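You operate a simulated robot arm through the tools that you are given. There is no shell and no other tool. Be economical: measure what you need, move in short steps, check, and stop when the job is done.

You are at the controls of a simulated two-armed robot. One attempt, no reset.

## Task
Put the blue pen away in the pink box and stand the box before the lamp.
Fine: hold the box still while you open and shut its drawer; leave the red pen; damage nothing.

It is judged by the outcome, as a careful person would: the job done as asked, and still so three seconds after it is handed in. It fails if anything else is knocked over, pushed out of place, dropped, spilled or broken.

## Robot
Two 6-joint arms with two-finger parallel grippers on one trunk, on a base that drives. Base frame: it is fixed to the floor where the robot stands at the start and does not move with it; the origin is under the middle of the robot, x ahead of it, y to its left, z up; the surface under the hand at the start is at about z = 750. Units: mm, degrees, N and s.
The left shoulder is at the start at [60, 187, 1022], the right one opposite. With the tool pointing down near the work surface each hand reaches from about 260 to 620 mm from the robot's upright axis, wherever it stands, measured 20 degrees to its own side. Places, roughly: desk top before the lamp [500, -300, 800]; inside of the small white drawer [500, 200, 800]; small white drawer [500, 200, 800]. Payload 1.57 kg a hand.
The TCP of each hand is the grasp point between the finger pads, 30 mm short of the fingertips. In the tool frame z runs along the fingers and y along their closing line. The gripper opens to 110 mm. The fingers are 24 mm wide and 12 mm thick; the gripper's body (48 by 112 mm) begins 78 mm behind the TCP.
Orientation is told as [roll, pitch, yaw] about the base's x, y, z axes, in that order, counted from this pose: with the fingers straight down and closing along the base's y, the tool's x points along the base's -x, its y along +y and its z along -z.

## Interface
- The arms move only by the tool send_rows. It takes "left_targets", "right_targets" or both (then of equal length, played together; a hand with none holds still); each is a list of rows, each a list of 3 entries, a list of its own where there are three numbers: the closure, from 0 (fully open) to 1 (shut), then the shift along the base's x, y, z in mm, then the turn, a rotation vector about the base's x, y, z in degrees. In form: [[jaw, [dx, dy, dz], [wx, wy, wz]], ...]. A call has 1 to 20 rows; each row shifts and turns the commanded pose from where the row before left it. A row lasts 0.2 s, in which the tool goes at most 50 mm and 8.6 degrees; a call with a longer step from one row to the next is refused whole, and so is a gripper value outside its range. A pose out of reach is approached as far as the arm can. The call stops where the force on the tool passes 90 N (or 10 N more than at its start, if that is more) or the arm is blocked; 0.2 s more then pass. The fingers move at their own pace (about 153 mm/s each) and stop on an object; they squeeze with about 28 N. The grip force told is the motor's: it shows also when the fingers shut on nothing. Time passes only in rows, and 0.2 s behind the last, so rows that do not move let the fingers close. The reply holds the time, the measured pose of the TCP, the force on the tool along the base axes, the opening and the grip force, in the units named above and with some noise, with the torque about the TCP (base axes, N m) and any sound that the robot's microphone picked up.
- Cameras (640 x 400 px; columns grow to the right, rows downward): "scene" is now at [2.1, -23.4, 1548.7]; the picture's right is [-0.36, -0.93, 0.00], its down [-0.82, 0.31, -0.48] and it looks along [0.45, -0.17, -0.88] (base axes); focal length 260 px, centre (320, 200). "left" rides on the left gripper at [70, -16, -141] in its tool frame; the picture's right is [0.23, 0.97, 0.00], its down [-0.85, 0.20, -0.48] and it looks along [-0.47, 0.11, 0.88] (tool axes); focal length 222 px, centre (320, 200). "right" rides on the right gripper at [70, 16, -141] in its tool frame; the picture's right is [-0.23, 0.97, 0.00], its down [-0.86, -0.20, -0.48] and it looks along [-0.47, -0.11, 0.88] (tool axes); focal length 222 px, centre (320, 200). There is no depth. A picture from a camera that has moved, and an enlarged one, comes with that camera's place and axes in the base frame and with its lens.
- capture(camera): a new picture of that camera. No time passes.
- raise_lower(by): slides the trunk up (or, below 0, down) by that many mm; the arms and the scene camera ride with it, the base frame stays. It gives what a move gives, with no picture.
- base_move(legs): drives the robot by 1 to 6 legs, each [ahead, left, turn to the left] in mm, mm and degrees, along the robot's own axes; the way and the turn of a leg run together, so that a leg with both is an arc; at most 1500 mm and 180 degrees a leg. The arms and the cameras ride along, it lands a little off, and it stops where it bumps. It gives what a move gives.
- pan_tilt(pan, tilt): turns the head with the scene camera to pan (to the left, within 86 degrees either way) and tilt (down, from -29 to 69), counted from straight ahead of the robot. It gives what a move gives.
- close_up(camera, box): a new picture of the part [left, top, right, bottom] of that camera's present view, enlarged. No time passes.
- job_done(): hands the job in; it is judged then, once.

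Work in short steps. Places have to be worked out from the pictures, the camera data and where the tool is seen: move nearer, look again, correct. Check each grasp and each placing, and mend what went wrong. You have 120 turns and 88 pictures in all, those below and enlarged ones among them. Open the grippers and draw the arms clear of the work before you hand the job in, unless the task says otherwise; then end with one line.

The tools are called after "Call:" as a command line: name --argument value ..., lists and objects as JSON in quotes. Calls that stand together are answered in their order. send_rows: Moves the arms, as the interface text tells. Its arguments: {"type":"object","properties":{"left_targets":{"type":"array","items":{"type":"array"}},"right_targets":{"type":"array","items":{"type":"array"}}},"required":[]} The other tools are called the same way: raise_lower (by) slides the trunk up or down; base_move (legs) drives the base; pan_tilt (pan, tilt) turns the head that bears the scene camera; capture (camera) takes a picture; close_up (camera, box) takes an enlarged picture of a part of a camera's view; job_done () hands the job in.

At the start:

```text
time_s: 0.0
left_tcp_pos: [465.0, 132.3, 1026.7]
left_orientation: [-0.1, -0.1, 0.0]
left_contact_force: [0.4, 0.3, 0.2]
left_torque: [0.01, 0.0, -0.01]
left_finger_gap: 109.8
left_finger_force: 0.0
right_tcp_pos: [360.4, -186.2, 1053.6]
right_orientation: [0.0, 0.0, 0.0]
right_contact_force: [0.2, 0.0, 0.4]
right_torque: [-0.02, 0.02, 0.0]
right_finger_gap: 109.8
right_finger_force: 0.1
trunk travel left (down, up): [-650.0, 340.0]
robot x, y, heading: [-0.2, -0.2, 0.1]
head pan, tilt: [-21.0, 61.1]
```

scene: 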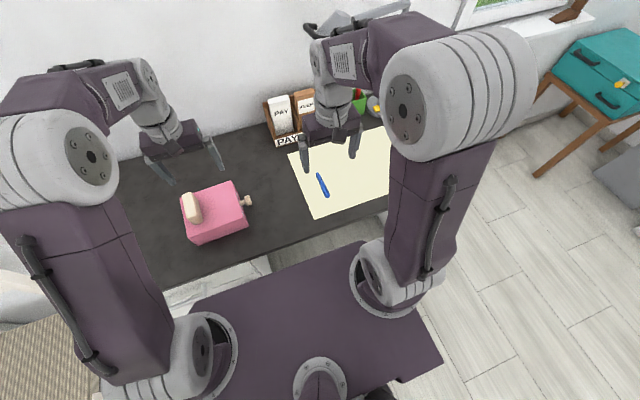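
right: 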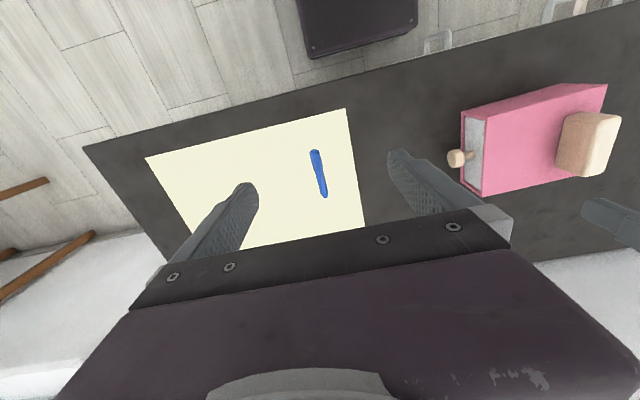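
left: 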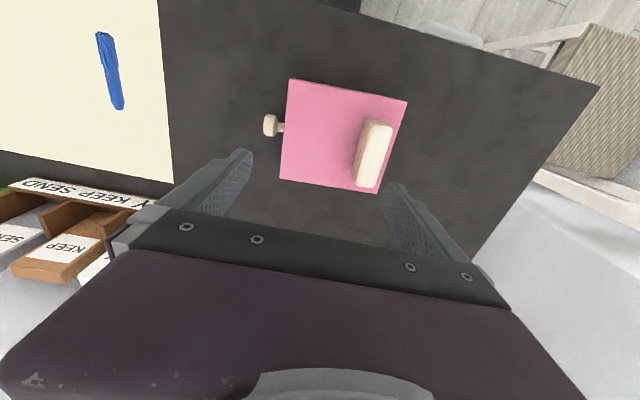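

The pink box is near [464, 159] with its knob on the -y side, and the blue pen is near [464, -210]. I look around for the lamp and the red pen.

Call:
pan_tilt --pan -25 --tilt 35

Call:
capture --camera "scene"

Call:
close_up --camera "left" --box '[220, 50, 440, 220]'

Call:
close_up --camera "right" --box '[420, 60, 640, 220]'

```text
time_s: 0.9
left_tcp_pos: [465.0, 132.1, 1026.3]
left_orientation: [-0.1, -0.1, 0.0]
left_contact_force: [-0.3, -0.3, 0.0]
left_torque: [-0.01, 0.05, -0.02]
left_finger_gap: 109.8
left_finger_force: 0.0
right_tcp_pos: [360.9, -186.2, 1053.7]
right_orientation: [-0.1, 0.0, 0.0]
right_contact_force: [-0.7, 0.5, 0.5]
right_torque: [-0.02, 0.01, -0.01]
right_finger_gap: 110.4
right_finger_force: 0.1
trunk travel left (down, up): [-650.0, 340.0]
robot x, y, heading: [-2.3, 1.8, 0.0]
head pan, tilt: [-25.0, 35.0]
```

```text
84 pictures are left
camera scene: at [20.9, -37.1, 1584.2], right [-0.42, -0.91, 0.0], down [-0.52, 0.24, -0.82], along [0.74, -0.35, -0.57], focal length 260 px, centre (320, 200)
```

scene: 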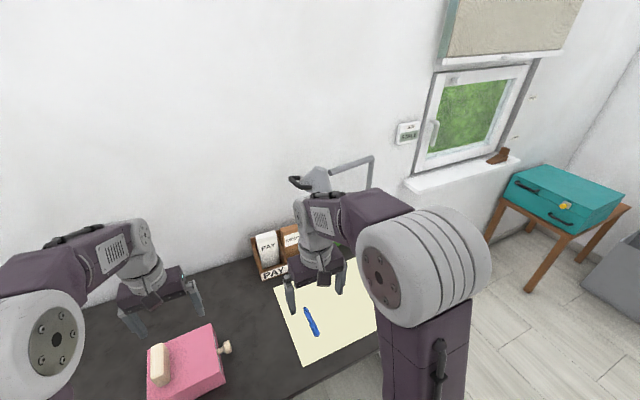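

```text
2.35 times, centred on (330, 135) of left
camera zoom: at [394.1, 115.2, 1169.0], right [-0.23, 0.97, 0.0], down [0.85, 0.2, 0.48], along [0.47, 0.11, -0.88], focal length 523 px, centre (296, 353)
```

zoom: 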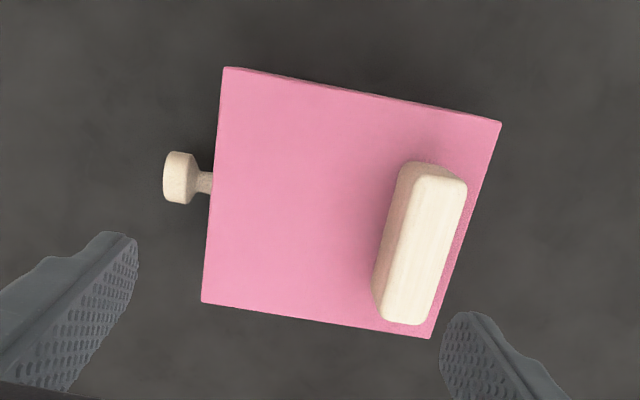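

```text
2.50 times, centred on (530, 140) of right
camera zoom: at [291.7, -169.3, 1195.2], right [0.23, 0.97, 0.0], down [0.86, -0.2, 0.48], along [0.47, -0.11, -0.88], focal length 555 px, centre (-205, 350)
```

zoom: 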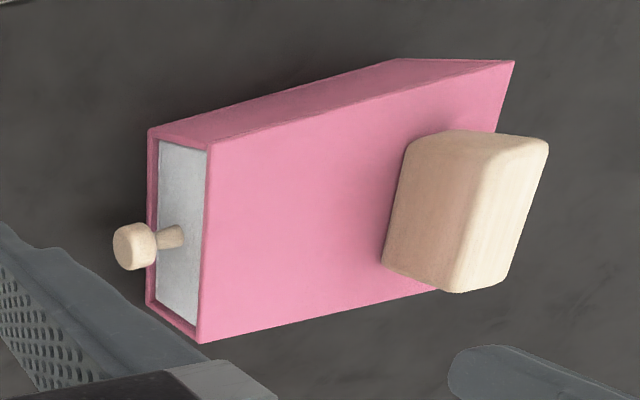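

The box measures about 148 x 167 x 72 mm, yawed about +3.6°, with its top at z=822. The block handle is centred near [472, 210] with its top at about z=875, and the knob is near [480, 51, 787]. I bring the left hand over the handle in stages. I move the right hand toward the knob, which also clears the view of the lamp.

Call:
send_rows --left_targets '[[0.0, [2, 25, -30], [0, 0, 3.6]], [0.0, [2, 25, -30], [0, 0, 0]], [0.0, [3, 26, -30], [0, 0, 0]], [0, [0, 0, 0], [0, 0, 0]], [0, [0, 0, 0], [0, 0, 0]], [0, [0, 0, 0], [0, 0, 0]], [0, [0, 0, 0], [0, 0, 0]], [0, [0, 0, 0], [0, 0, 0]], [0, [0, 0, 0], [0, 0, 0]], [0, [0, 0, 0], [0, 0, 0]], [0, [0, 0, 0], [0, 0, 0]]]' --right_targets '[[0, [0, 0, 0], [0, 0, 8.5]], [0, [0, 0, 0], [0, 0, 8.5]], [0, [0, 0, 0], [0, 0, 8.5]], [0, [0, 0, 0], [0, 0, 8.5]], [0, [10, 20, 0], [0, 0, 8.5]], [0, [10, 20, 0], [0, 0, 8.5]], [0, [10, 20, 0], [0, 0, 8.5]], [0, [10, 20, 0], [0, 0, 8.5]], [0, [10, 20, 0], [0, 0, 8.5]], [0, [10, 20, 0], [0, 0, 8.5]], [0, [10, 20, 0], [0, 0, 8.5]]]'

Call:
pan_tilt --pan -35 --tilt 45

Call:
capture --camera "scene"

Call:
capture --camera "left"

Call:
capture --camera "right"

```text
time_s: 3.3
left_tcp_pos: [474.2, 209.0, 936.0]
left_orientation: [-0.1, 0.0, 3.6]
left_contact_force: [0.2, 0.1, -0.6]
left_torque: [-0.06, 0.02, 0.01]
left_finger_gap: 110.0
left_finger_force: 0.2
right_tcp_pos: [431.5, -45.3, 1052.3]
right_orientation: [0.0, 0.0, 93.7]
right_contact_force: [0.3, -0.2, -0.6]
right_torque: [0.01, 0.02, 0.01]
right_finger_gap: 110.0
right_finger_force: 0.1
trunk travel left (down, up): [-650.0, 340.0]
robot x, y, heading: [1.1, 0.1, 0.1]
head pan, tilt: [-25.0, 35.0]
```

```text
time_s: 4.0
left_tcp_pos: [472.7, 208.1, 936.2]
left_orientation: [-0.1, 0.1, 3.6]
left_contact_force: [0.2, -0.3, 0.5]
left_torque: [0.01, -0.02, 0.01]
left_finger_gap: 110.0
left_finger_force: 0.0
right_tcp_pos: [431.8, -47.3, 1052.3]
right_orientation: [0.0, 0.0, 93.6]
right_contact_force: [-0.5, 0.3, -0.4]
right_torque: [0.0, -0.02, 0.02]
right_finger_gap: 110.0
right_finger_force: 0.1
trunk travel left (down, up): [-650.0, 340.0]
robot x, y, heading: [2.4, 0.0, -0.2]
head pan, tilt: [-35.0, 45.0]
```

```text
81 pictures are left
camera scene: at [7.7, -46.6, 1569.5], right [-0.57, -0.82, 0.0], down [-0.58, 0.41, -0.71], along [0.58, -0.41, -0.71], focal length 260 px, centre (320, 200)
```

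scene: 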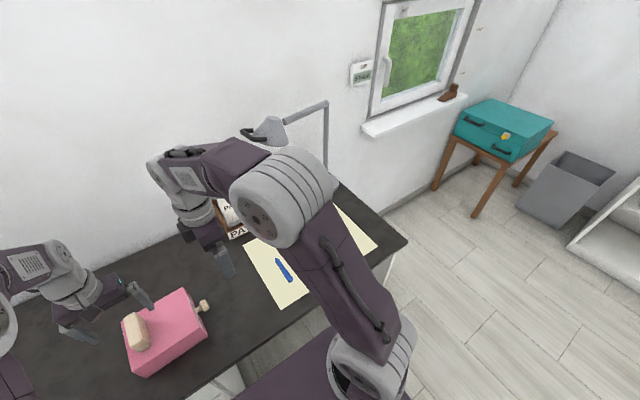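

```text
80 pictures are left
camera left: at [404.4, 186.6, 1078.8], right [-0.29, 0.96, 0.0], down [0.84, 0.25, 0.48], along [0.46, 0.14, -0.88], focal length 222 px, centre (320, 200)
```

left: 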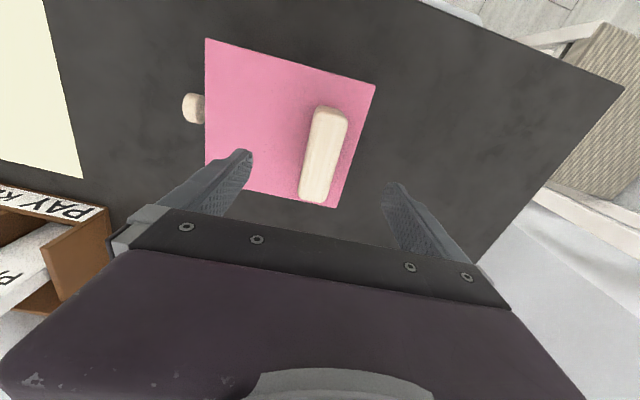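

```text
79 pictures are left
camera right: at [419.7, -116.1, 1195.0], right [-0.99, 0.17, 0.0], down [0.15, 0.87, 0.48], along [0.08, 0.47, -0.88], focal length 222 px, centre (320, 200)
```

right: 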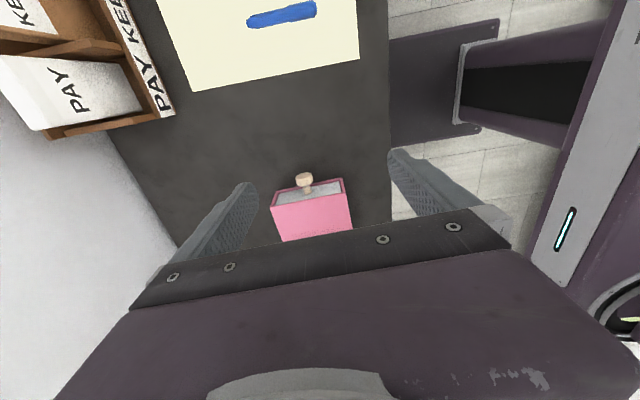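

The handle is centred under the left hand at about [468, 209]. I lower to z≈858 and close on it gently.

Call:
send_rows --left_targets '[[0, [-3, 0, -30], [0, 0, 0]], [0, [0, 0, -30], [0, 0, 0]], [0, [0, 0, -18], [0, 0, 0]], [0.5, [0, 0, 0], [0, 0, 0]], [0.65, [0, 0, 0], [0, 0, 0]], [0.7, [0, 0, 0], [0, 0, 0]]]'

Call:
capture --camera "left"

```text
time_s: 5.4
left_tcp_pos: [468.1, 207.1, 858.8]
left_orientation: [-0.2, 0.0, 3.5]
left_contact_force: [-0.5, -0.6, -0.1]
left_torque: [0.01, -0.01, 0.05]
left_finger_gap: 33.1
left_finger_force: 0.1
right_tcp_pos: [430.1, -46.5, 1052.7]
right_orientation: [0.0, 0.0, 93.5]
right_contact_force: [-0.2, -0.2, 0.6]
right_torque: [0.01, -0.03, 0.04]
right_finger_gap: 110.1
right_finger_force: 0.1
trunk travel left (down, up): [-650.0, 340.0]
robot x, y, heading: [1.8, -0.7, -0.1]
head pan, tilt: [-35.0, 45.0]
```

```text
78 pictures are left
camera left: at [399.1, 186.5, 1000.9], right [-0.29, 0.96, 0.0], down [0.84, 0.25, 0.48], along [0.46, 0.14, -0.88], focal length 222 px, centre (320, 200)
```

left: 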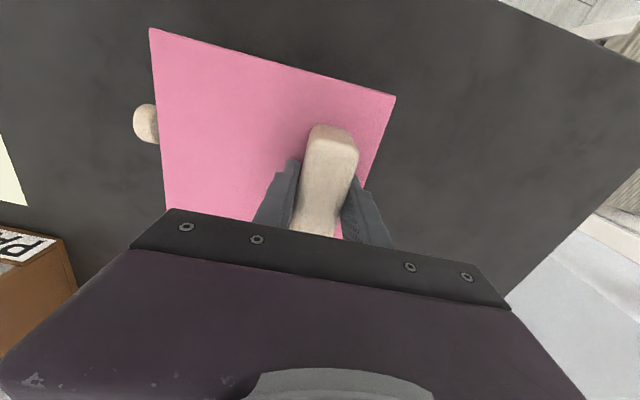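

The fingers straddle the handle with about 33 mm between them and no force yet. I close fully.

Call:
send_rows --left_targets '[[0.73, [0, 0, 0], [0, 0, 0]], [0.76, [0, 0, 0], [0, 0, 0]], [0.85, [0, 0, 0], [0, 0, 0]], [1, [0, 0, 0], [0, 0, 0]], [1, [0, 0, 0], [0, 0, 0]]]'

Call:
close_up --camera "left" --box '[100, 0, 460, 225]'

Call:
close_up --camera "right" --box '[240, 150, 380, 250]'

```text
time_s: 6.6
left_tcp_pos: [468.2, 207.7, 859.1]
left_orientation: [-0.1, 0.0, 3.6]
left_contact_force: [-0.1, 1.5, 0.7]
left_torque: [0.48, 0.11, -0.09]
left_finger_gap: 31.8
left_finger_force: 27.3
right_tcp_pos: [431.5, -46.0, 1053.3]
right_orientation: [-0.1, 0.0, 93.5]
right_contact_force: [0.4, 0.2, 0.2]
right_torque: [-0.01, 0.02, 0.0]
right_finger_gap: 109.8
right_finger_force: 0.1
trunk travel left (down, up): [-650.0, 340.0]
robot x, y, heading: [-1.6, -2.4, -0.3]
head pan, tilt: [-35.0, 45.0]
```

```text
1.78 times, centred on (280, 112) of left
camera zoom: at [399.1, 186.5, 1000.9], right [-0.29, 0.96, 0.0], down [0.84, 0.25, 0.48], along [0.46, 0.14, -0.88], focal length 395 px, centre (391, 356)
```

zoom: 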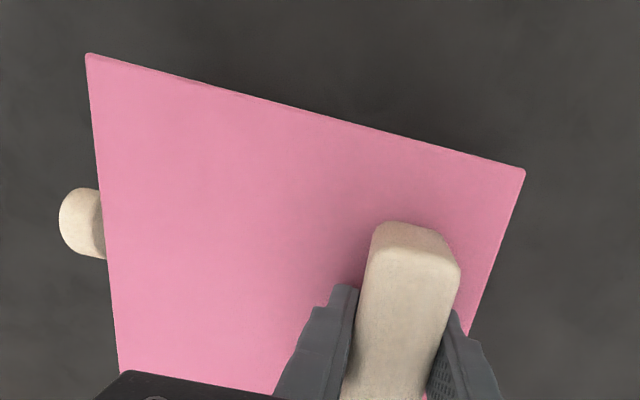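

```text
4.00 times, centred on (310, 200) of right
camera zoom: at [419.9, -116.0, 1194.9], right [-0.99, 0.17, 0.0], down [0.15, 0.87, 0.48], along [0.08, 0.47, -0.88], focal length 888 px, centre (360, 200)
```

zoom: 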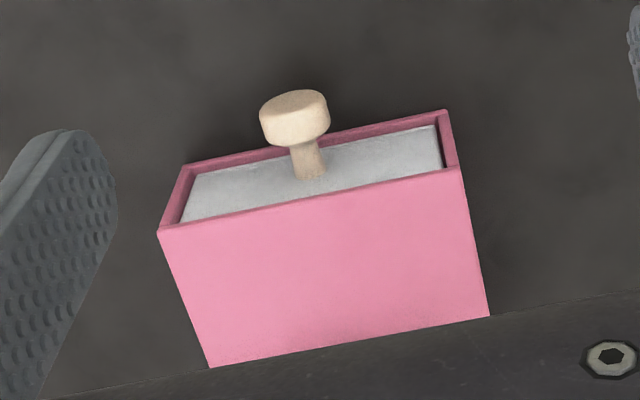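

The handle is gripped: the gap is 31.8 mm at 27 N. The knob head is about 33 mm across, centred near [478, 49, 790]. I bring the right hand above it and check.

Call:
send_rows --right_targets '[[0, [16, 32, -20], [0, 0, 0]], [0, [16, 32, -30], [0, 0, 0]], [0, [15, 32, -30], [0, 0, 0]], [0, [0, 0, -35], [0, 0, 0]], [0, [0, 0, -35], [0, 0, 0]], [0, [0, 0, -30], [0, 0, 0]]]'

Call:
capture --camera "right"

Call:
pan_tilt --pan 10 --tilt 60

Call:
capture --camera "scene"

```text
time_s: 8.0
left_tcp_pos: [467.8, 207.1, 859.0]
left_orientation: [-0.1, 0.0, 3.6]
left_contact_force: [1.2, 0.3, -0.4]
left_torque: [0.44, 0.29, -0.04]
left_finger_gap: 31.8
left_finger_force: 28.0
right_tcp_pos: [477.8, 49.6, 874.3]
right_orientation: [0.1, 0.1, 93.5]
right_contact_force: [-0.6, 0.2, 0.0]
right_torque: [-0.01, 0.01, 0.01]
right_finger_gap: 110.1
right_finger_force: 0.1
trunk travel left (down, up): [-650.0, 340.0]
robot x, y, heading: [-2.2, -2.9, 0.2]
head pan, tilt: [-35.0, 45.0]
```

```text
75 pictures are left
camera right: at [465.9, -19.5, 1015.1], right [-0.99, 0.17, 0.0], down [0.15, 0.87, 0.48], along [0.08, 0.47, -0.88], focal length 222 px, centre (320, 200)
```

right: 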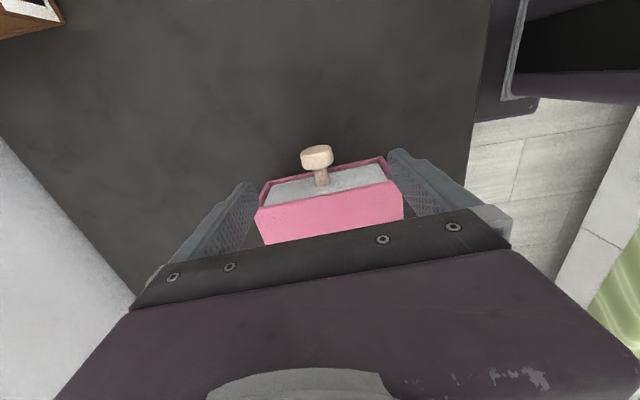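

```text
time_s: 9.1
left_tcp_pos: [468.6, 206.9, 858.3]
left_orientation: [-0.1, 0.0, 3.6]
left_contact_force: [0.1, 0.8, 0.7]
left_torque: [0.38, 0.13, -0.03]
left_finger_gap: 31.9
left_finger_force: 27.9
right_tcp_pos: [477.0, 50.4, 872.7]
right_orientation: [-0.1, -0.1, 93.6]
right_contact_force: [0.4, 0.8, -0.4]
right_torque: [0.01, 0.0, 0.02]
right_finger_gap: 110.1
right_finger_force: 0.1
trunk travel left (down, up): [-650.0, 340.0]
robot x, y, heading: [-0.7, -5.0, 0.2]
head pan, tilt: [10.0, 60.0]
```

```text
74 pictures are left
camera scene: at [7.0, 11.6, 1550.0], right [0.17, -0.98, 0.0], down [-0.85, -0.15, -0.5], along [0.49, 0.09, -0.87], focal length 260 px, centre (320, 200)
```

scene: 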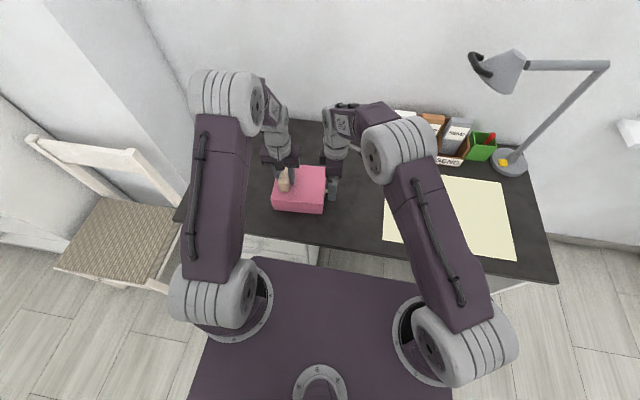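

The knob sits between the open fingers. The lamp base is near [742, -587] with its head over about [640, -312], and a red item stands in the green cup well away from the work. I lower to the knob and close.

Call:
send_rows --right_targets '[[0, [0, 0, -30], [0, 0, 0]], [0, [0, 0, -30], [0, 0, 0]], [0, [0, 0, -22], [0, 0, 0]], [0.4, [0, 0, 0], [0, 0, 0]], [0.6, [0, 0, 0], [0, 0, 0]]]'

Call:
close_up --camera "right" --box '[160, 60, 480, 260]'

```text
time_s: 10.3
left_tcp_pos: [468.8, 208.6, 858.9]
left_orientation: [-0.1, -0.1, 3.6]
left_contact_force: [-0.6, 0.2, 0.2]
left_torque: [0.41, -0.06, 0.0]
left_finger_gap: 31.8
left_finger_force: 28.0
right_tcp_pos: [478.0, 50.9, 791.3]
right_orientation: [-0.1, 0.0, 93.5]
right_contact_force: [-0.4, -0.3, 0.7]
right_torque: [-0.03, 0.02, 0.02]
right_finger_gap: 43.9
right_finger_force: 0.1
trunk travel left (down, up): [-650.0, 340.0]
robot x, y, heading: [0.9, -0.3, -0.1]
head pan, tilt: [10.0, 60.0]
```

```text
2.00 times, centred on (320, 160) of right
camera zoom: at [466.3, -20.2, 933.0], right [-0.99, 0.17, 0.0], down [0.15, 0.87, 0.48], along [0.08, 0.47, -0.88], focal length 444 px, centre (320, 280)
```

zoom: 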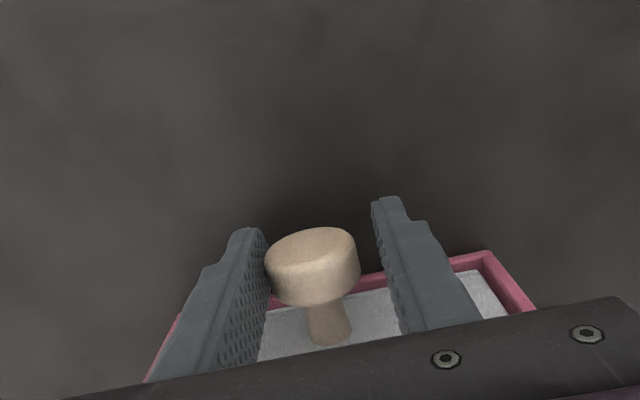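

The knob is about 4 mm to +x of centre between the fingers. I shift by that and close.

Call:
send_rows --right_targets '[[0.6, [4, 0, 0], [0, 0, 0]], [0.68, [0, 0, 0], [0, 0, 0]], [0.75, [0, 0, 0], [0, 0, 0]], [1, [0, 0, 0], [0, 0, 0]], [1, [0, 0, 0], [0, 0, 0]]]'

Call:
close_up --camera "right" --box '[160, 60, 480, 260]'

```text
time_s: 11.5
left_tcp_pos: [468.0, 207.5, 858.9]
left_orientation: [0.0, 0.0, 3.5]
left_contact_force: [3.0, -0.1, 0.2]
left_torque: [0.41, 0.15, 0.53]
left_finger_gap: 31.9
left_finger_force: 28.4
right_tcp_pos: [481.0, 50.3, 791.4]
right_orientation: [-0.1, 0.0, 93.4]
right_contact_force: [-4.6, -1.1, 1.7]
right_torque: [-0.08, 0.03, 0.14]
right_finger_gap: 33.2
right_finger_force: 28.1
trunk travel left (down, up): [-650.0, 340.0]
robot x, y, heading: [2.0, 1.7, -0.0]
head pan, tilt: [10.0, 60.0]
```

```text
2.00 times, centred on (320, 160) of right
camera zoom: at [470.1, -19.7, 933.3], right [-0.99, 0.17, 0.0], down [0.15, 0.87, 0.48], along [0.08, 0.47, -0.88], focal length 444 px, centre (320, 280)
```

zoom: 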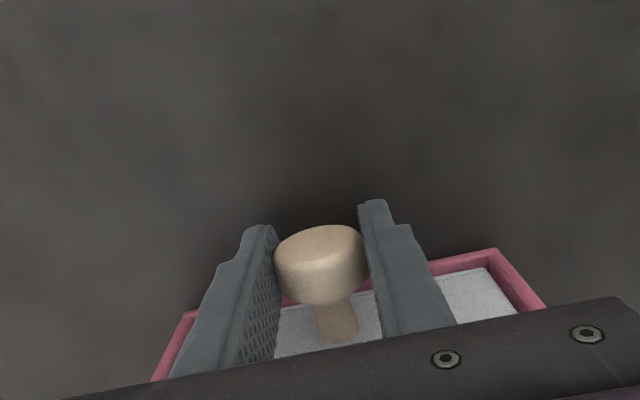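

The knob is gripped at 33.2 mm. I pull it gently along the box axis, 20 mm first.

Call:
send_rows --right_targets '[[1, [0.3, -5, 0], [0, 0, 0]], [1, [0.3, -5, 0], [0, 0, 0]], [1, [0.3, -5, 0], [0, 0, 0]], [1, [0.3, -5, 0], [0, 0, 0]]]'

Call:
close_up --camera "right" --box '[160, 60, 480, 260]'

```text
time_s: 12.5
left_tcp_pos: [467.7, 206.7, 858.6]
left_orientation: [-0.1, 0.1, 3.6]
left_contact_force: [6.4, -7.6, 0.6]
left_torque: [0.42, 0.1, 0.52]
left_finger_gap: 32.2
left_finger_force: 28.0
right_tcp_pos: [482.8, 29.2, 791.4]
right_orientation: [0.0, 0.0, 93.5]
right_contact_force: [-4.4, 7.2, 4.0]
right_torque: [0.38, 0.03, 0.2]
right_finger_gap: 33.2
right_finger_force: 28.0
trunk travel left (down, up): [-650.0, 340.0]
robot x, y, heading: [-0.2, 0.2, 0.3]
head pan, tilt: [10.0, 60.0]
```

```text
2.00 times, centred on (320, 160) of right
camera zoom: at [471.6, -40.6, 933.2], right [-0.99, 0.17, 0.0], down [0.15, 0.87, 0.48], along [0.08, 0.47, -0.88], focal length 444 px, centre (320, 280)
```

zoom: 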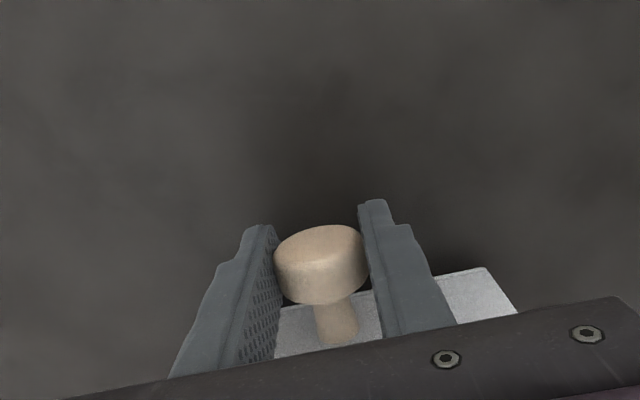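

The drawer slides with about 7 N of pull. I pull another 75 mm.

Call:
send_rows --right_targets '[[1, [0.5, -7.5, 0], [0, 0, 0]], [1, [0.5, -7.5, 0], [0, 0, 0]], [1, [0.5, -7.5, 0], [0, 0, 0]], [1, [0.5, -7.5, 0], [0, 0, 0]], [1, [0.5, -7.5, 0], [0, 0, 0]], [1, [0.5, -7.5, 0], [0, 0, 0]], [1, [0.5, -7.5, 0], [0, 0, 0]], [1, [0.5, -7.5, 0], [0, 0, 0]], [1, [0.5, -7.5, 0], [0, 0, 0]], [1, [0.5, -7.5, 0], [0, 0, 0]]]'

Call:
capture --camera "left"

Call:
capture --camera "scene"

```text
time_s: 14.7
left_tcp_pos: [467.7, 207.4, 858.7]
left_orientation: [-0.1, 0.0, 3.7]
left_contact_force: [1.1, -5.8, 0.0]
left_torque: [0.47, -0.12, 0.02]
left_finger_gap: 31.9
left_finger_force: 27.8
right_tcp_pos: [487.0, -45.8, 790.9]
right_orientation: [-0.1, -0.1, 93.5]
right_contact_force: [2.8, 6.8, 8.6]
right_torque: [-0.15, -0.1, -0.12]
right_finger_gap: 33.2
right_finger_force: 28.4
trunk travel left (down, up): [-650.0, 340.0]
robot x, y, heading: [-0.4, 0.6, -0.4]
head pan, tilt: [10.0, 60.0]
```

```text
70 pictures are left
camera left: at [398.8, 186.5, 1001.1], right [-0.29, 0.96, 0.0], down [0.84, 0.25, 0.48], along [0.46, 0.14, -0.88], focal length 222 px, centre (320, 200)
```

left: 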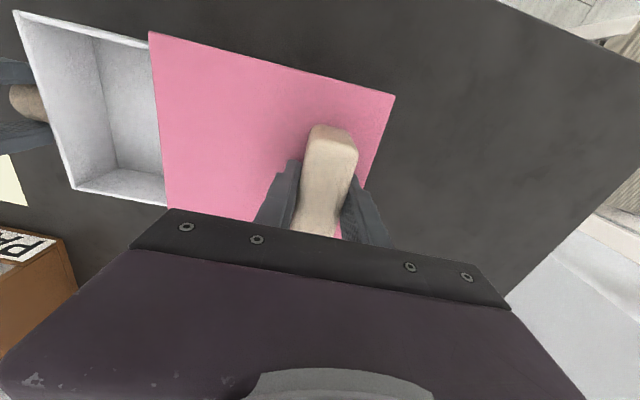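

```text
69 pictures are left
camera scene: at [6.4, 11.7, 1550.0], right [0.17, -0.98, 0.0], down [-0.85, -0.15, -0.5], along [0.49, 0.09, -0.87], focal length 260 px, centre (320, 200)
```

scene: 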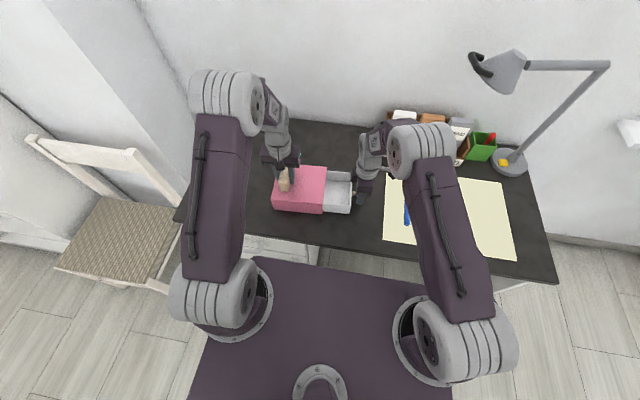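

The drawer is open about 95 mm. I release the knob and raise the right hand straight up.

Call:
send_rows --right_targets '[[0.6, [0, 0, 0], [0, 0, 0]], [0.4, [0, 0, 0], [0, 0, 0]], [0.3, [0, 0, 0], [0, 0, 0]], [0.3, [0, 0, 25], [0, 0, 0]], [0.3, [0, 0, 35], [0, 0, 0]], [0.3, [0, 0, 40], [0, 0, 0]], [0.3, [0, 0, 40], [0, 0, 0]]]'

Call:
capture --camera "right"

Call:
close_up --camera "left" --box '[0, 0, 240, 220]'

```text
time_s: 16.3
left_tcp_pos: [468.5, 207.4, 858.3]
left_orientation: [0.0, 0.0, 3.5]
left_contact_force: [-2.8, 0.6, 3.4]
left_torque: [0.38, -0.12, -0.05]
left_finger_gap: 31.8
left_finger_force: 28.2
right_tcp_pos: [487.8, -46.2, 930.9]
right_orientation: [0.0, 0.0, 93.5]
right_contact_force: [0.3, -0.1, -0.5]
right_torque: [0.01, 0.0, 0.01]
right_finger_gap: 77.1
right_finger_force: 0.2
trunk travel left (down, up): [-650.0, 340.0]
robot x, y, heading: [-1.6, -0.9, -0.2]
head pan, tilt: [10.0, 60.0]
```

```text
68 pictures are left
camera right: at [476.1, -115.9, 1072.7], right [-0.99, 0.17, 0.0], down [0.15, 0.87, 0.48], along [0.08, 0.47, -0.88], focal length 222 px, centre (320, 200)
```

right: 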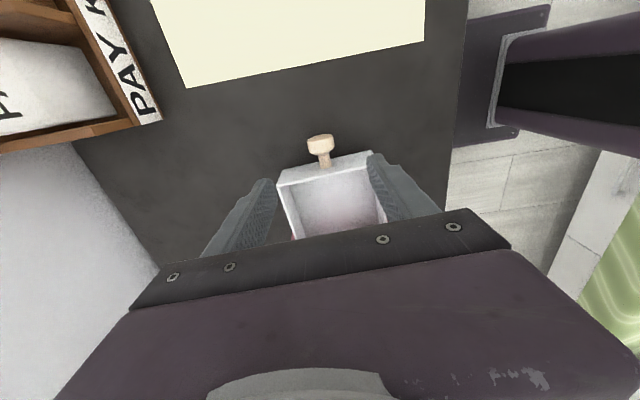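

```text
1.82 times, centred on (120, 110) of left
camera zoom: at [398.8, 186.6, 1001.0], right [-0.29, 0.96, 0.0], down [0.84, 0.25, 0.48], along [0.46, 0.14, -0.88], focal length 404 px, centre (684, 364)
```

zoom: 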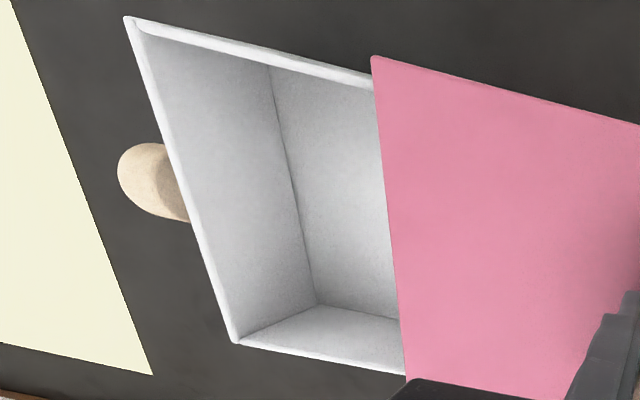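

The drawer stays open and holds level. Its interior spans about x 424–545 and y -10 to 78. I bring the right hand above the pen, turning back to closing along y.

Call:
send_rows --right_targets '[[0.3, [-2, -15, 10], [0, 0, -8.5]], [0.3, [-2, -15, 0], [0, 0, -8.5]], [0.3, [-2, -15, 0], [0, 0, -8.5]], [0.3, [-2, -15, 0], [0, 0, -8.5]], [0.3, [-2, -15, 0], [0, 0, -8.5]], [0.3, [-2, -15, 0], [0, 0, -8.5]], [0.3, [-2, -15, 0], [0, 0, -8.5]], [0.3, [-2, -15, 0], [0, 0, -8.5]], [0.3, [-2, -15, 0], [0, 0, -8.5]], [0.3, [-2, -15, 0], [0, 0, -8.5]], [0.3, [-2, -13, 0], [0, 0, -8.5]]]'

Call:
capture --camera "right"

```text
time_s: 18.7
left_tcp_pos: [467.9, 208.3, 857.7]
left_orientation: [-0.1, 0.0, 3.7]
left_contact_force: [-1.7, 0.1, -0.3]
left_torque: [0.49, 0.14, -0.02]
left_finger_gap: 32.0
left_finger_force: 27.9
right_tcp_pos: [465.9, -207.7, 940.7]
right_orientation: [0.0, 0.0, -0.2]
right_contact_force: [-0.6, 0.4, 0.2]
right_torque: [0.0, 0.01, -0.01]
right_finger_gap: 77.0
right_finger_force: 0.0
trunk travel left (down, up): [-650.0, 340.0]
robot x, y, heading: [1.5, 0.3, 0.3]
head pan, tilt: [10.0, 60.0]
```

```text
66 pictures are left
camera right: at [397.1, -191.6, 1082.9], right [0.23, 0.97, 0.0], down [0.85, -0.2, 0.48], along [0.47, -0.11, -0.88], focal length 222 px, centre (320, 200)
```

right: 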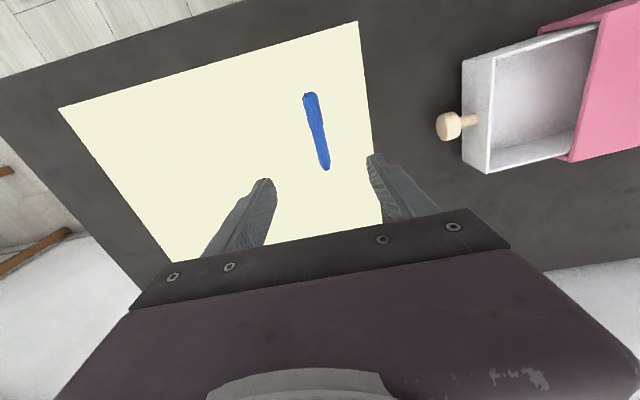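

The pen lies along x, from about x=413 to 521 at y≈-209, so it is about 108 mm long and will fit the drawer. I lower with a narrowed gap to just above the paper and check.

Call:
send_rows --right_targets '[[0.5, [1, -1, -40], [0, 0, 0]], [0.6, [0, 0, -40], [0, 0, 0]], [0.6, [0, 0, -40], [0, 0, 0]], [0.6, [0, 0, -30], [0, 0, 0]], [0.6, [0, 0, -4], [0, 0, 0]]]'

Call:
close_up --camera "right" --box '[200, 60, 440, 260]'

```text
time_s: 19.9
left_tcp_pos: [467.8, 207.7, 858.0]
left_orientation: [-0.2, -0.1, 3.6]
left_contact_force: [0.5, -0.1, 0.5]
left_torque: [0.42, 0.29, -0.02]
left_finger_gap: 31.9
left_finger_force: 28.4
right_tcp_pos: [468.1, -209.7, 786.1]
right_orientation: [0.0, 0.0, 0.0]
right_contact_force: [0.0, -0.3, -0.4]
right_torque: [0.01, 0.03, 0.0]
right_finger_gap: 44.0
right_finger_force: 0.1
trunk travel left (down, up): [-650.0, 340.0]
robot x, y, heading: [-1.0, 1.8, -0.1]
head pan, tilt: [10.0, 60.0]
```

```text
2.00 times, centred on (320, 160) of right
camera zoom: at [398.9, -192.0, 928.5], right [0.23, 0.97, 0.0], down [0.86, -0.2, 0.48], along [0.47, -0.11, -0.88], focal length 444 px, centre (320, 280)
```

zoom: 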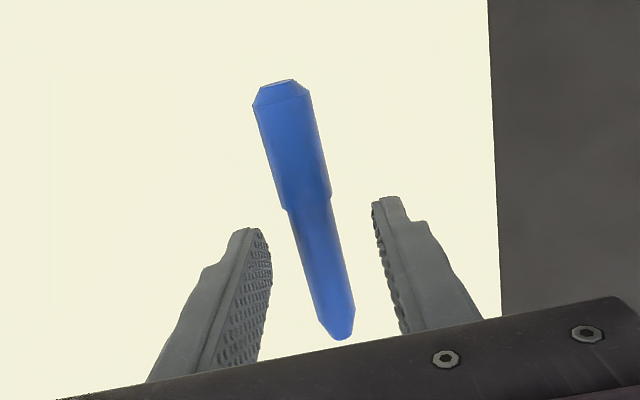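

The pads sit on the slim barrel just ahead of its step, well centred. I drop 3 mm more and close slowly.

Call:
send_rows --right_targets '[[0.6, [2, -1, -3], [0, 0, 0]], [0.75, [0, 0, 0], [0, 0, 0]], [0.82, [0, 0, 0], [0, 0, 0]], [0.88, [0, 0, 0], [0, 0, 0]], [1, [0, 0, 0], [0, 0, 0]], [1, [0, 0, 0], [0, 0, 0]]]'

Call:
close_up --camera "right" --box '[200, 60, 440, 260]'

```text
time_s: 21.3
left_tcp_pos: [467.9, 207.0, 859.0]
left_orientation: [-0.1, 0.0, 3.6]
left_contact_force: [0.4, 0.4, 1.4]
left_torque: [0.32, 0.06, 0.07]
left_finger_gap: 32.1
left_finger_force: 28.7
right_tcp_pos: [468.1, -210.5, 784.8]
right_orientation: [0.0, 0.0, 0.0]
right_contact_force: [-0.4, 0.2, 0.0]
right_torque: [-0.02, 0.0, 0.0]
right_finger_gap: 9.8
right_finger_force: 27.9
trunk travel left (down, up): [-650.0, 340.0]
robot x, y, heading: [-3.5, 2.0, -0.1]
head pan, tilt: [10.0, 60.0]
```

```text
2.00 times, centred on (320, 160) of right
camera zoom: at [400.1, -193.4, 926.1], right [0.23, 0.97, 0.0], down [0.86, -0.2, 0.48], along [0.47, -0.11, -0.88], focal length 444 px, centre (320, 280)
```

zoom: 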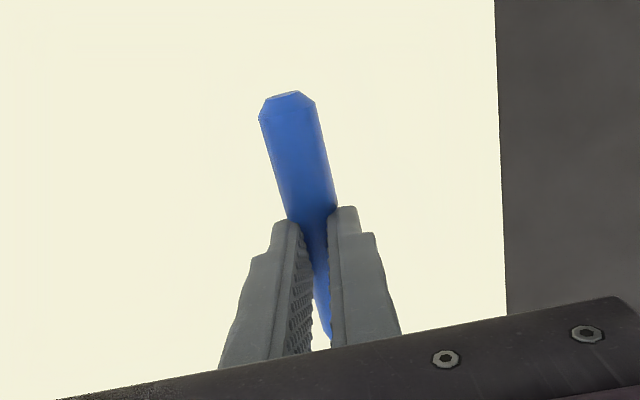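

The pen is held with a 9.8 mm gap at 28 N. I lift and carry it over the drawer at about z=920, turning +3.6° to match.

Call:
send_rows --right_targets '[[1, [0, 0, 20], [0, 0, 0]], [1, [0, 0, 35], [0, 0, 0]], [1, [0, 0, 40], [0, 0, 0]], [1, [0, 0, 40], [0, 0, 0]], [1, [2, 30, 0], [0, 0, 1.8]], [1, [2, 30, 0], [0, 0, 1.8]], [1, [2, 30, 0], [0, 0, 0]], [1, [2, 30, 0], [0, 0, 0]], [1, [2, 30, 0], [0, 0, 0]], [1, [2, 30, 0], [0, 0, 0]], [1, [1, 30, 0], [0, 0, 0]], [1, [1, 30, 0], [0, 0, 0]], [1, [0, 3, 0], [0, 0, 0]]]'

Call:
capture --camera "right"

Call:
capture --camera "left"

```text
time_s: 24.1
left_tcp_pos: [468.2, 207.5, 858.8]
left_orientation: [-0.1, 0.0, 3.6]
left_contact_force: [-1.3, 0.0, 0.1]
left_torque: [0.46, 0.1, 0.02]
left_finger_gap: 32.0
left_finger_force: 27.4
right_tcp_pos: [482.9, 31.4, 919.6]
right_orientation: [0.0, 0.1, 3.6]
right_contact_force: [-0.3, 0.2, -0.2]
right_torque: [0.01, 0.03, -0.01]
right_finger_gap: 15.8
right_finger_force: 27.8
trunk travel left (down, up): [-650.0, 340.0]
robot x, y, heading: [-3.6, -2.8, 0.1]
head pan, tilt: [10.0, 60.0]
```

```text
63 pictures are left
camera right: at [412.6, 44.6, 1061.7], right [0.17, 0.99, 0.0], down [0.87, -0.15, 0.48], along [0.47, -0.08, -0.88], focal length 222 px, centre (320, 200)
```

right: 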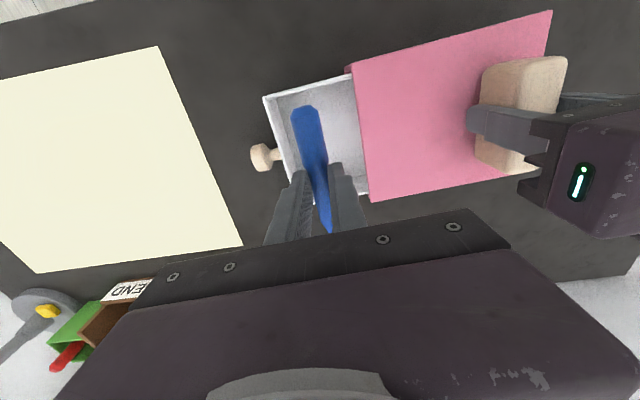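

```text
62 pictures are left
camera left: at [399.1, 186.5, 1001.0], right [-0.29, 0.96, 0.0], down [0.84, 0.25, 0.48], along [0.46, 0.14, -0.88], focal length 222 px, centre (320, 200)
```

left: 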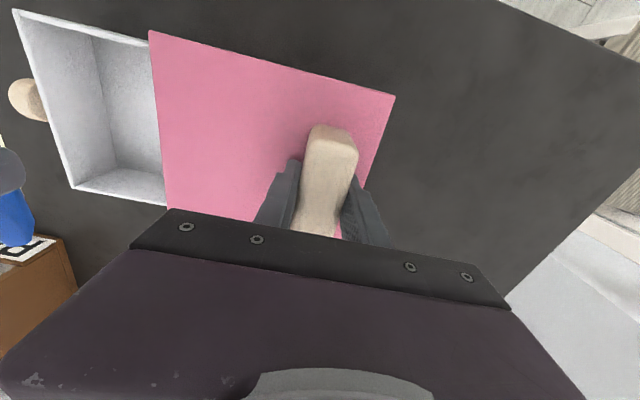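

The gap reads 15.8 mm now, so the pen may have settled in the grip. I look closer before lowering.

Call:
close_up --camera "right" --box '[230, 60, 410, 240]'

Call:
close_up --camera "left" --box '[0, 100, 140, 280]'

Call:
close_up --camera "scene" --box '[260, 100, 420, 240]'

```text
2.22 times, centred on (320, 150) of right
camera zoom: at [412.6, 44.6, 1061.7], right [0.17, 0.99, 0.0], down [0.87, -0.15, 0.48], along [0.47, -0.08, -0.88], focal length 494 px, centre (320, 311)
```

zoom: 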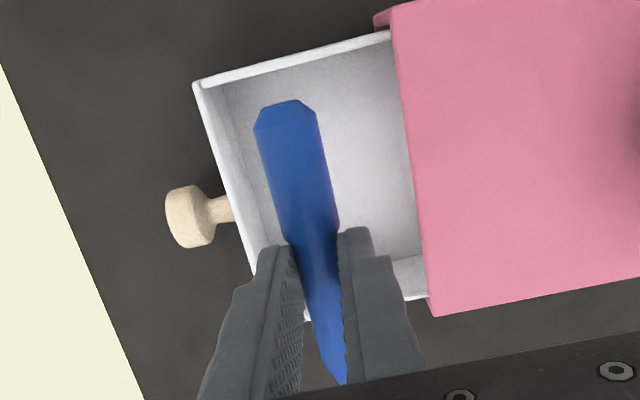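

```text
2.22 times, centred on (70, 190) of left
camera zoom: at [399.1, 186.5, 1001.0], right [-0.29, 0.96, 0.0], down [0.84, 0.25, 0.48], along [0.46, 0.14, -0.88], focal length 494 px, centre (876, 222)
```

zoom: 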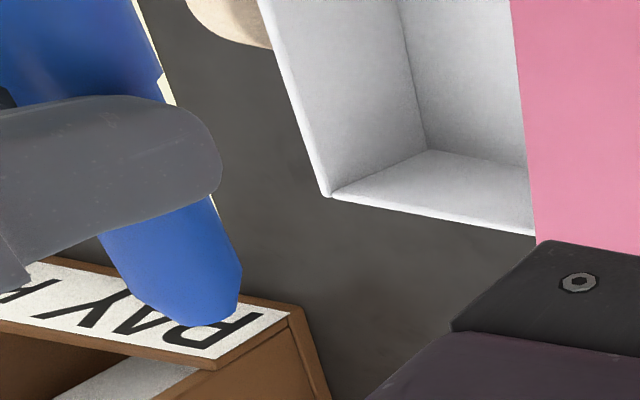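

```text
2.86 times, centred on (340, 170) of scene
camera zoom: at [6.7, 11.6, 1550.0], right [0.17, -0.98, 0.0], down [-0.85, -0.15, -0.5], along [0.49, 0.09, -0.87], focal length 742 px, centre (263, 286)
```

zoom: 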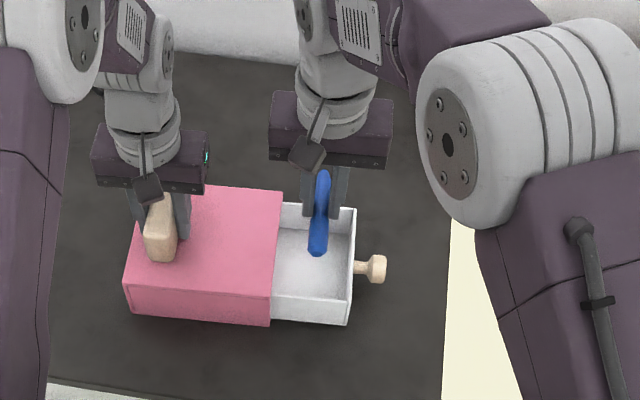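

The pen is level, spans about x 428–538, and is centred over the drawer interior of about 421–543. I lower it into the drawer and stop at TCP z≈808 to check.

Call:
send_rows --right_targets '[[1, [0, 0, -30], [0, 0, 0]], [1, [0, 0, -30], [0, 0, 0]], [1, [0, 0, -20], [0, 0, 0]], [1, [0, 0, -15], [0, 0, 0]], [1, [0, 0, -10], [0, 0, 0]], [1, [0, 0, -6], [0, 0, 0]]]'

Call:
close_up --camera "right" --box '[200, 40, 440, 240]'

Call:
close_up --camera "left" --box '[0, 0, 240, 220]'

```text
time_s: 25.5
left_tcp_pos: [467.5, 208.9, 858.8]
left_orientation: [-0.1, -0.1, 3.6]
left_contact_force: [-0.9, 0.3, -0.5]
left_torque: [0.4, 0.11, 0.0]
left_finger_gap: 32.2
left_finger_force: 27.4
right_tcp_pos: [482.9, 31.8, 807.6]
right_orientation: [0.0, 0.1, 3.6]
right_contact_force: [-1.2, -0.5, 0.1]
right_torque: [-0.01, 0.0, 0.0]
right_finger_gap: 15.6
right_finger_force: 27.5
trunk travel left (down, up): [-650.0, 340.0]
robot x, y, heading: [3.3, 3.0, 0.2]
head pan, tilt: [10.0, 60.0]
```

```text
2.00 times, centred on (320, 140) of right
camera zoom: at [411.7, 45.2, 949.7], right [0.17, 0.99, 0.0], down [0.87, -0.15, 0.48], along [0.47, -0.08, -0.88], focal length 444 px, centre (320, 320)
```

zoom: 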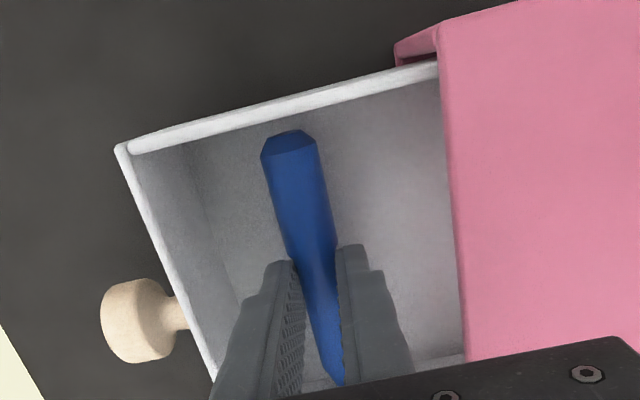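

```text
1.82 times, centred on (120, 110) of left
camera zoom: at [399.1, 186.5, 1001.0], right [-0.29, 0.96, 0.0], down [0.84, 0.25, 0.48], along [0.46, 0.14, -0.88], focal length 404 px, centre (684, 364)
```

zoom: 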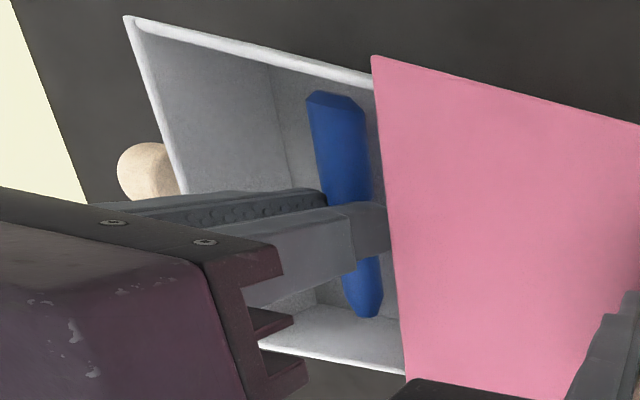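

The pen is inside with clearance at both ends. I lower another 8 mm and watch the force.

Call:
send_rows --right_targets '[[1, [0, 0, -3], [0, 0, 0]], [1, [0, 0, -3], [0, 0, 0]], [1, [0, 0, -2], [0, 0, 0]]]'

```text
time_s: 26.3
left_tcp_pos: [468.6, 207.3, 858.1]
left_orientation: [-0.1, 0.0, 3.6]
left_contact_force: [-0.8, 0.5, 0.0]
left_torque: [0.43, 0.11, 0.0]
left_finger_gap: 31.8
left_finger_force: 27.8
right_tcp_pos: [482.9, 32.8, 798.9]
right_orientation: [0.1, -0.1, 3.6]
right_contact_force: [1.2, 0.5, -0.2]
right_torque: [-0.01, -0.01, -0.02]
right_finger_gap: 15.4
right_finger_force: 28.0
trunk travel left (down, up): [-650.0, 340.0]
robot x, y, heading: [4.6, -0.3, 0.0]
head pan, tilt: [10.0, 60.0]
```

There is no contact yet, so I lower in 2 mm steps.

Call:
send_rows --right_targets '[[1, [0, 0, -2], [0, 0, 0]], [1, [0, 0, -2], [0, 0, 0]]]'

Call:
close_up --camera "left" --box '[0, 0, 240, 220]'

```text
time_s: 26.9
left_tcp_pos: [466.8, 207.8, 858.2]
left_orientation: [-0.1, -0.1, 3.6]
left_contact_force: [2.8, -0.3, 0.1]
left_torque: [1.1, 0.51, 0.48]
left_finger_gap: 31.7
left_finger_force: 27.9
right_tcp_pos: [483.5, 32.3, 798.3]
right_orientation: [0.1, -0.2, 3.6]
right_contact_force: [0.8, -1.7, 20.1]
right_torque: [-0.07, 0.39, 0.05]
right_finger_gap: 16.0
right_finger_force: 28.0
trunk travel left (down, up): [-650.0, 340.0]
robot x, y, heading: [-0.4, -2.6, -0.1]
head pan, tilt: [10.0, 60.0]
```

```text
1.82 times, centred on (120, 110) of left
camera zoom: at [398.5, 186.2, 1001.5], right [-0.29, 0.96, 0.0], down [0.84, 0.25, 0.48], along [0.46, 0.14, -0.88], focal length 404 px, centre (684, 364)
```

zoom: 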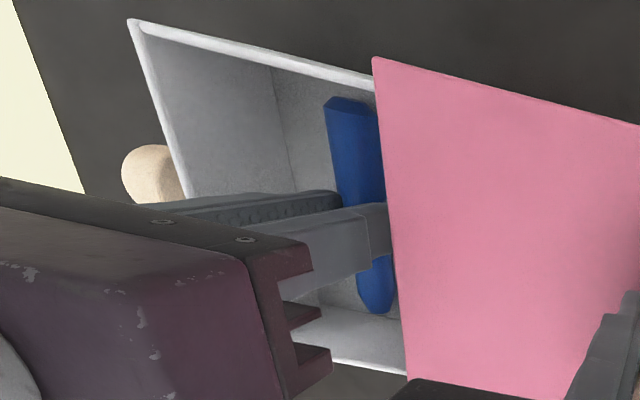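

Contact shows at 20 N, so the pen is on the drawer floor. I back up 2 mm, open the fingers to a moderate gap and lift out.

Call:
send_rows --right_targets '[[1, [0, 0, 3], [0, 0, 0]], [0.8, [0, 0, 0], [0, 0, 0]], [0.7, [0, 0, 0], [0, 0, 0]], [0.68, [0, 0, 0], [0, 0, 0]], [0.68, [0, 0, 15], [0, 0, 0]], [0.68, [0, 0, 30], [0, 0, 0]], [0.68, [0, 0, 40], [0, 0, 0]], [0.68, [0, 0, 40], [0, 0, 0]], [0.68, [0, -30, 0], [0, 0, 0]], [0.68, [0, -30, 0], [0, 0, 0]], [0.68, [0, -30, 0], [0, 0, 0]]]'

Call:
capture --camera "right"

Call:
close_up --camera "left" --box '[0, 0, 240, 220]'

```text
time_s: 29.3
left_tcp_pos: [468.2, 208.0, 858.7]
left_orientation: [-0.1, 0.0, 3.6]
left_contact_force: [-0.2, -1.4, -0.2]
left_torque: [0.49, -0.06, 0.05]
left_finger_gap: 32.2
left_finger_force: 28.1
right_tcp_pos: [485.5, -57.7, 922.8]
right_orientation: [0.0, 0.0, 3.6]
right_contact_force: [0.0, 0.8, -0.1]
right_torque: [0.04, 0.01, 0.0]
right_finger_gap: 35.3
right_finger_force: 0.1
trunk travel left (down, up): [-650.0, 340.0]
robot x, y, heading: [-0.1, -1.2, 0.1]
head pan, tilt: [10.0, 60.0]
```

```text
55 pictures are left
camera right: at [414.9, -45.2, 1065.1], right [0.17, 0.99, 0.0], down [0.87, -0.15, 0.48], along [0.47, -0.08, -0.88], focal length 222 px, centre (320, 200)
```

right: 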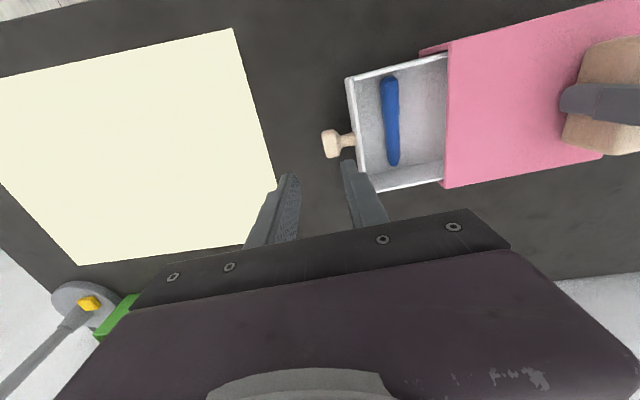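

```text
1.82 times, centred on (120, 110) of left
camera zoom: at [399.1, 186.1, 1001.0], right [-0.29, 0.96, 0.0], down [0.84, 0.25, 0.48], along [0.46, 0.14, -0.88], focal length 404 px, centre (684, 364)
```

zoom: 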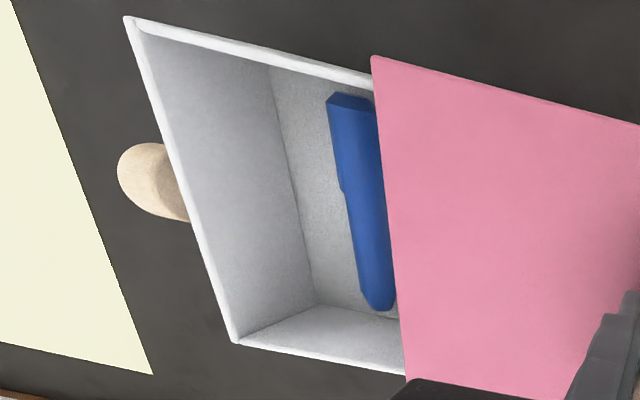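

The pen lies flat in the drawer. I close the right fingers, go outside the knob at y≈-95 and lower to knob height, ready to push the drawer shut.

Call:
send_rows --right_targets '[[1, [1, -20, 0], [0, 0, 0]], [1, [1, -19, 0], [0, 0, 0]], [1, [0, 0, -35], [0, 0, 0]], [1, [0, 0, -35], [0, 0, 0]], [1, [0, 0, -35], [0, 0, 0]], [1, [0, 0, -25], [0, 0, 0]]]'

Call:
capture --camera "right"

```text
time_s: 30.7
left_tcp_pos: [467.8, 207.8, 859.5]
left_orientation: [-0.1, 0.0, 3.6]
left_contact_force: [-2.0, -1.2, 0.3]
left_torque: [0.46, -0.15, 0.0]
left_finger_gap: 32.0
left_finger_force: 28.2
right_tcp_pos: [486.5, -97.4, 793.3]
right_orientation: [0.0, -0.1, 3.6]
right_contact_force: [0.9, -0.3, -0.1]
right_torque: [0.03, 0.05, -0.03]
right_finger_gap: 0.1
right_finger_force: 21.6
trunk travel left (down, up): [-650.0, 340.0]
robot x, y, heading: [0.5, 1.0, 0.0]
head pan, tilt: [10.0, 60.0]
```

```text
53 pictures are left
camera right: at [415.8, -85.2, 935.5], right [0.17, 0.99, 0.0], down [0.87, -0.15, 0.48], along [0.47, -0.08, -0.88], focal length 222 px, centre (320, 200)
```

right: 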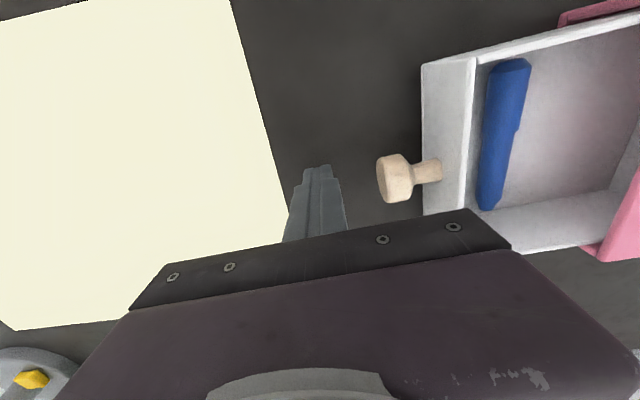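

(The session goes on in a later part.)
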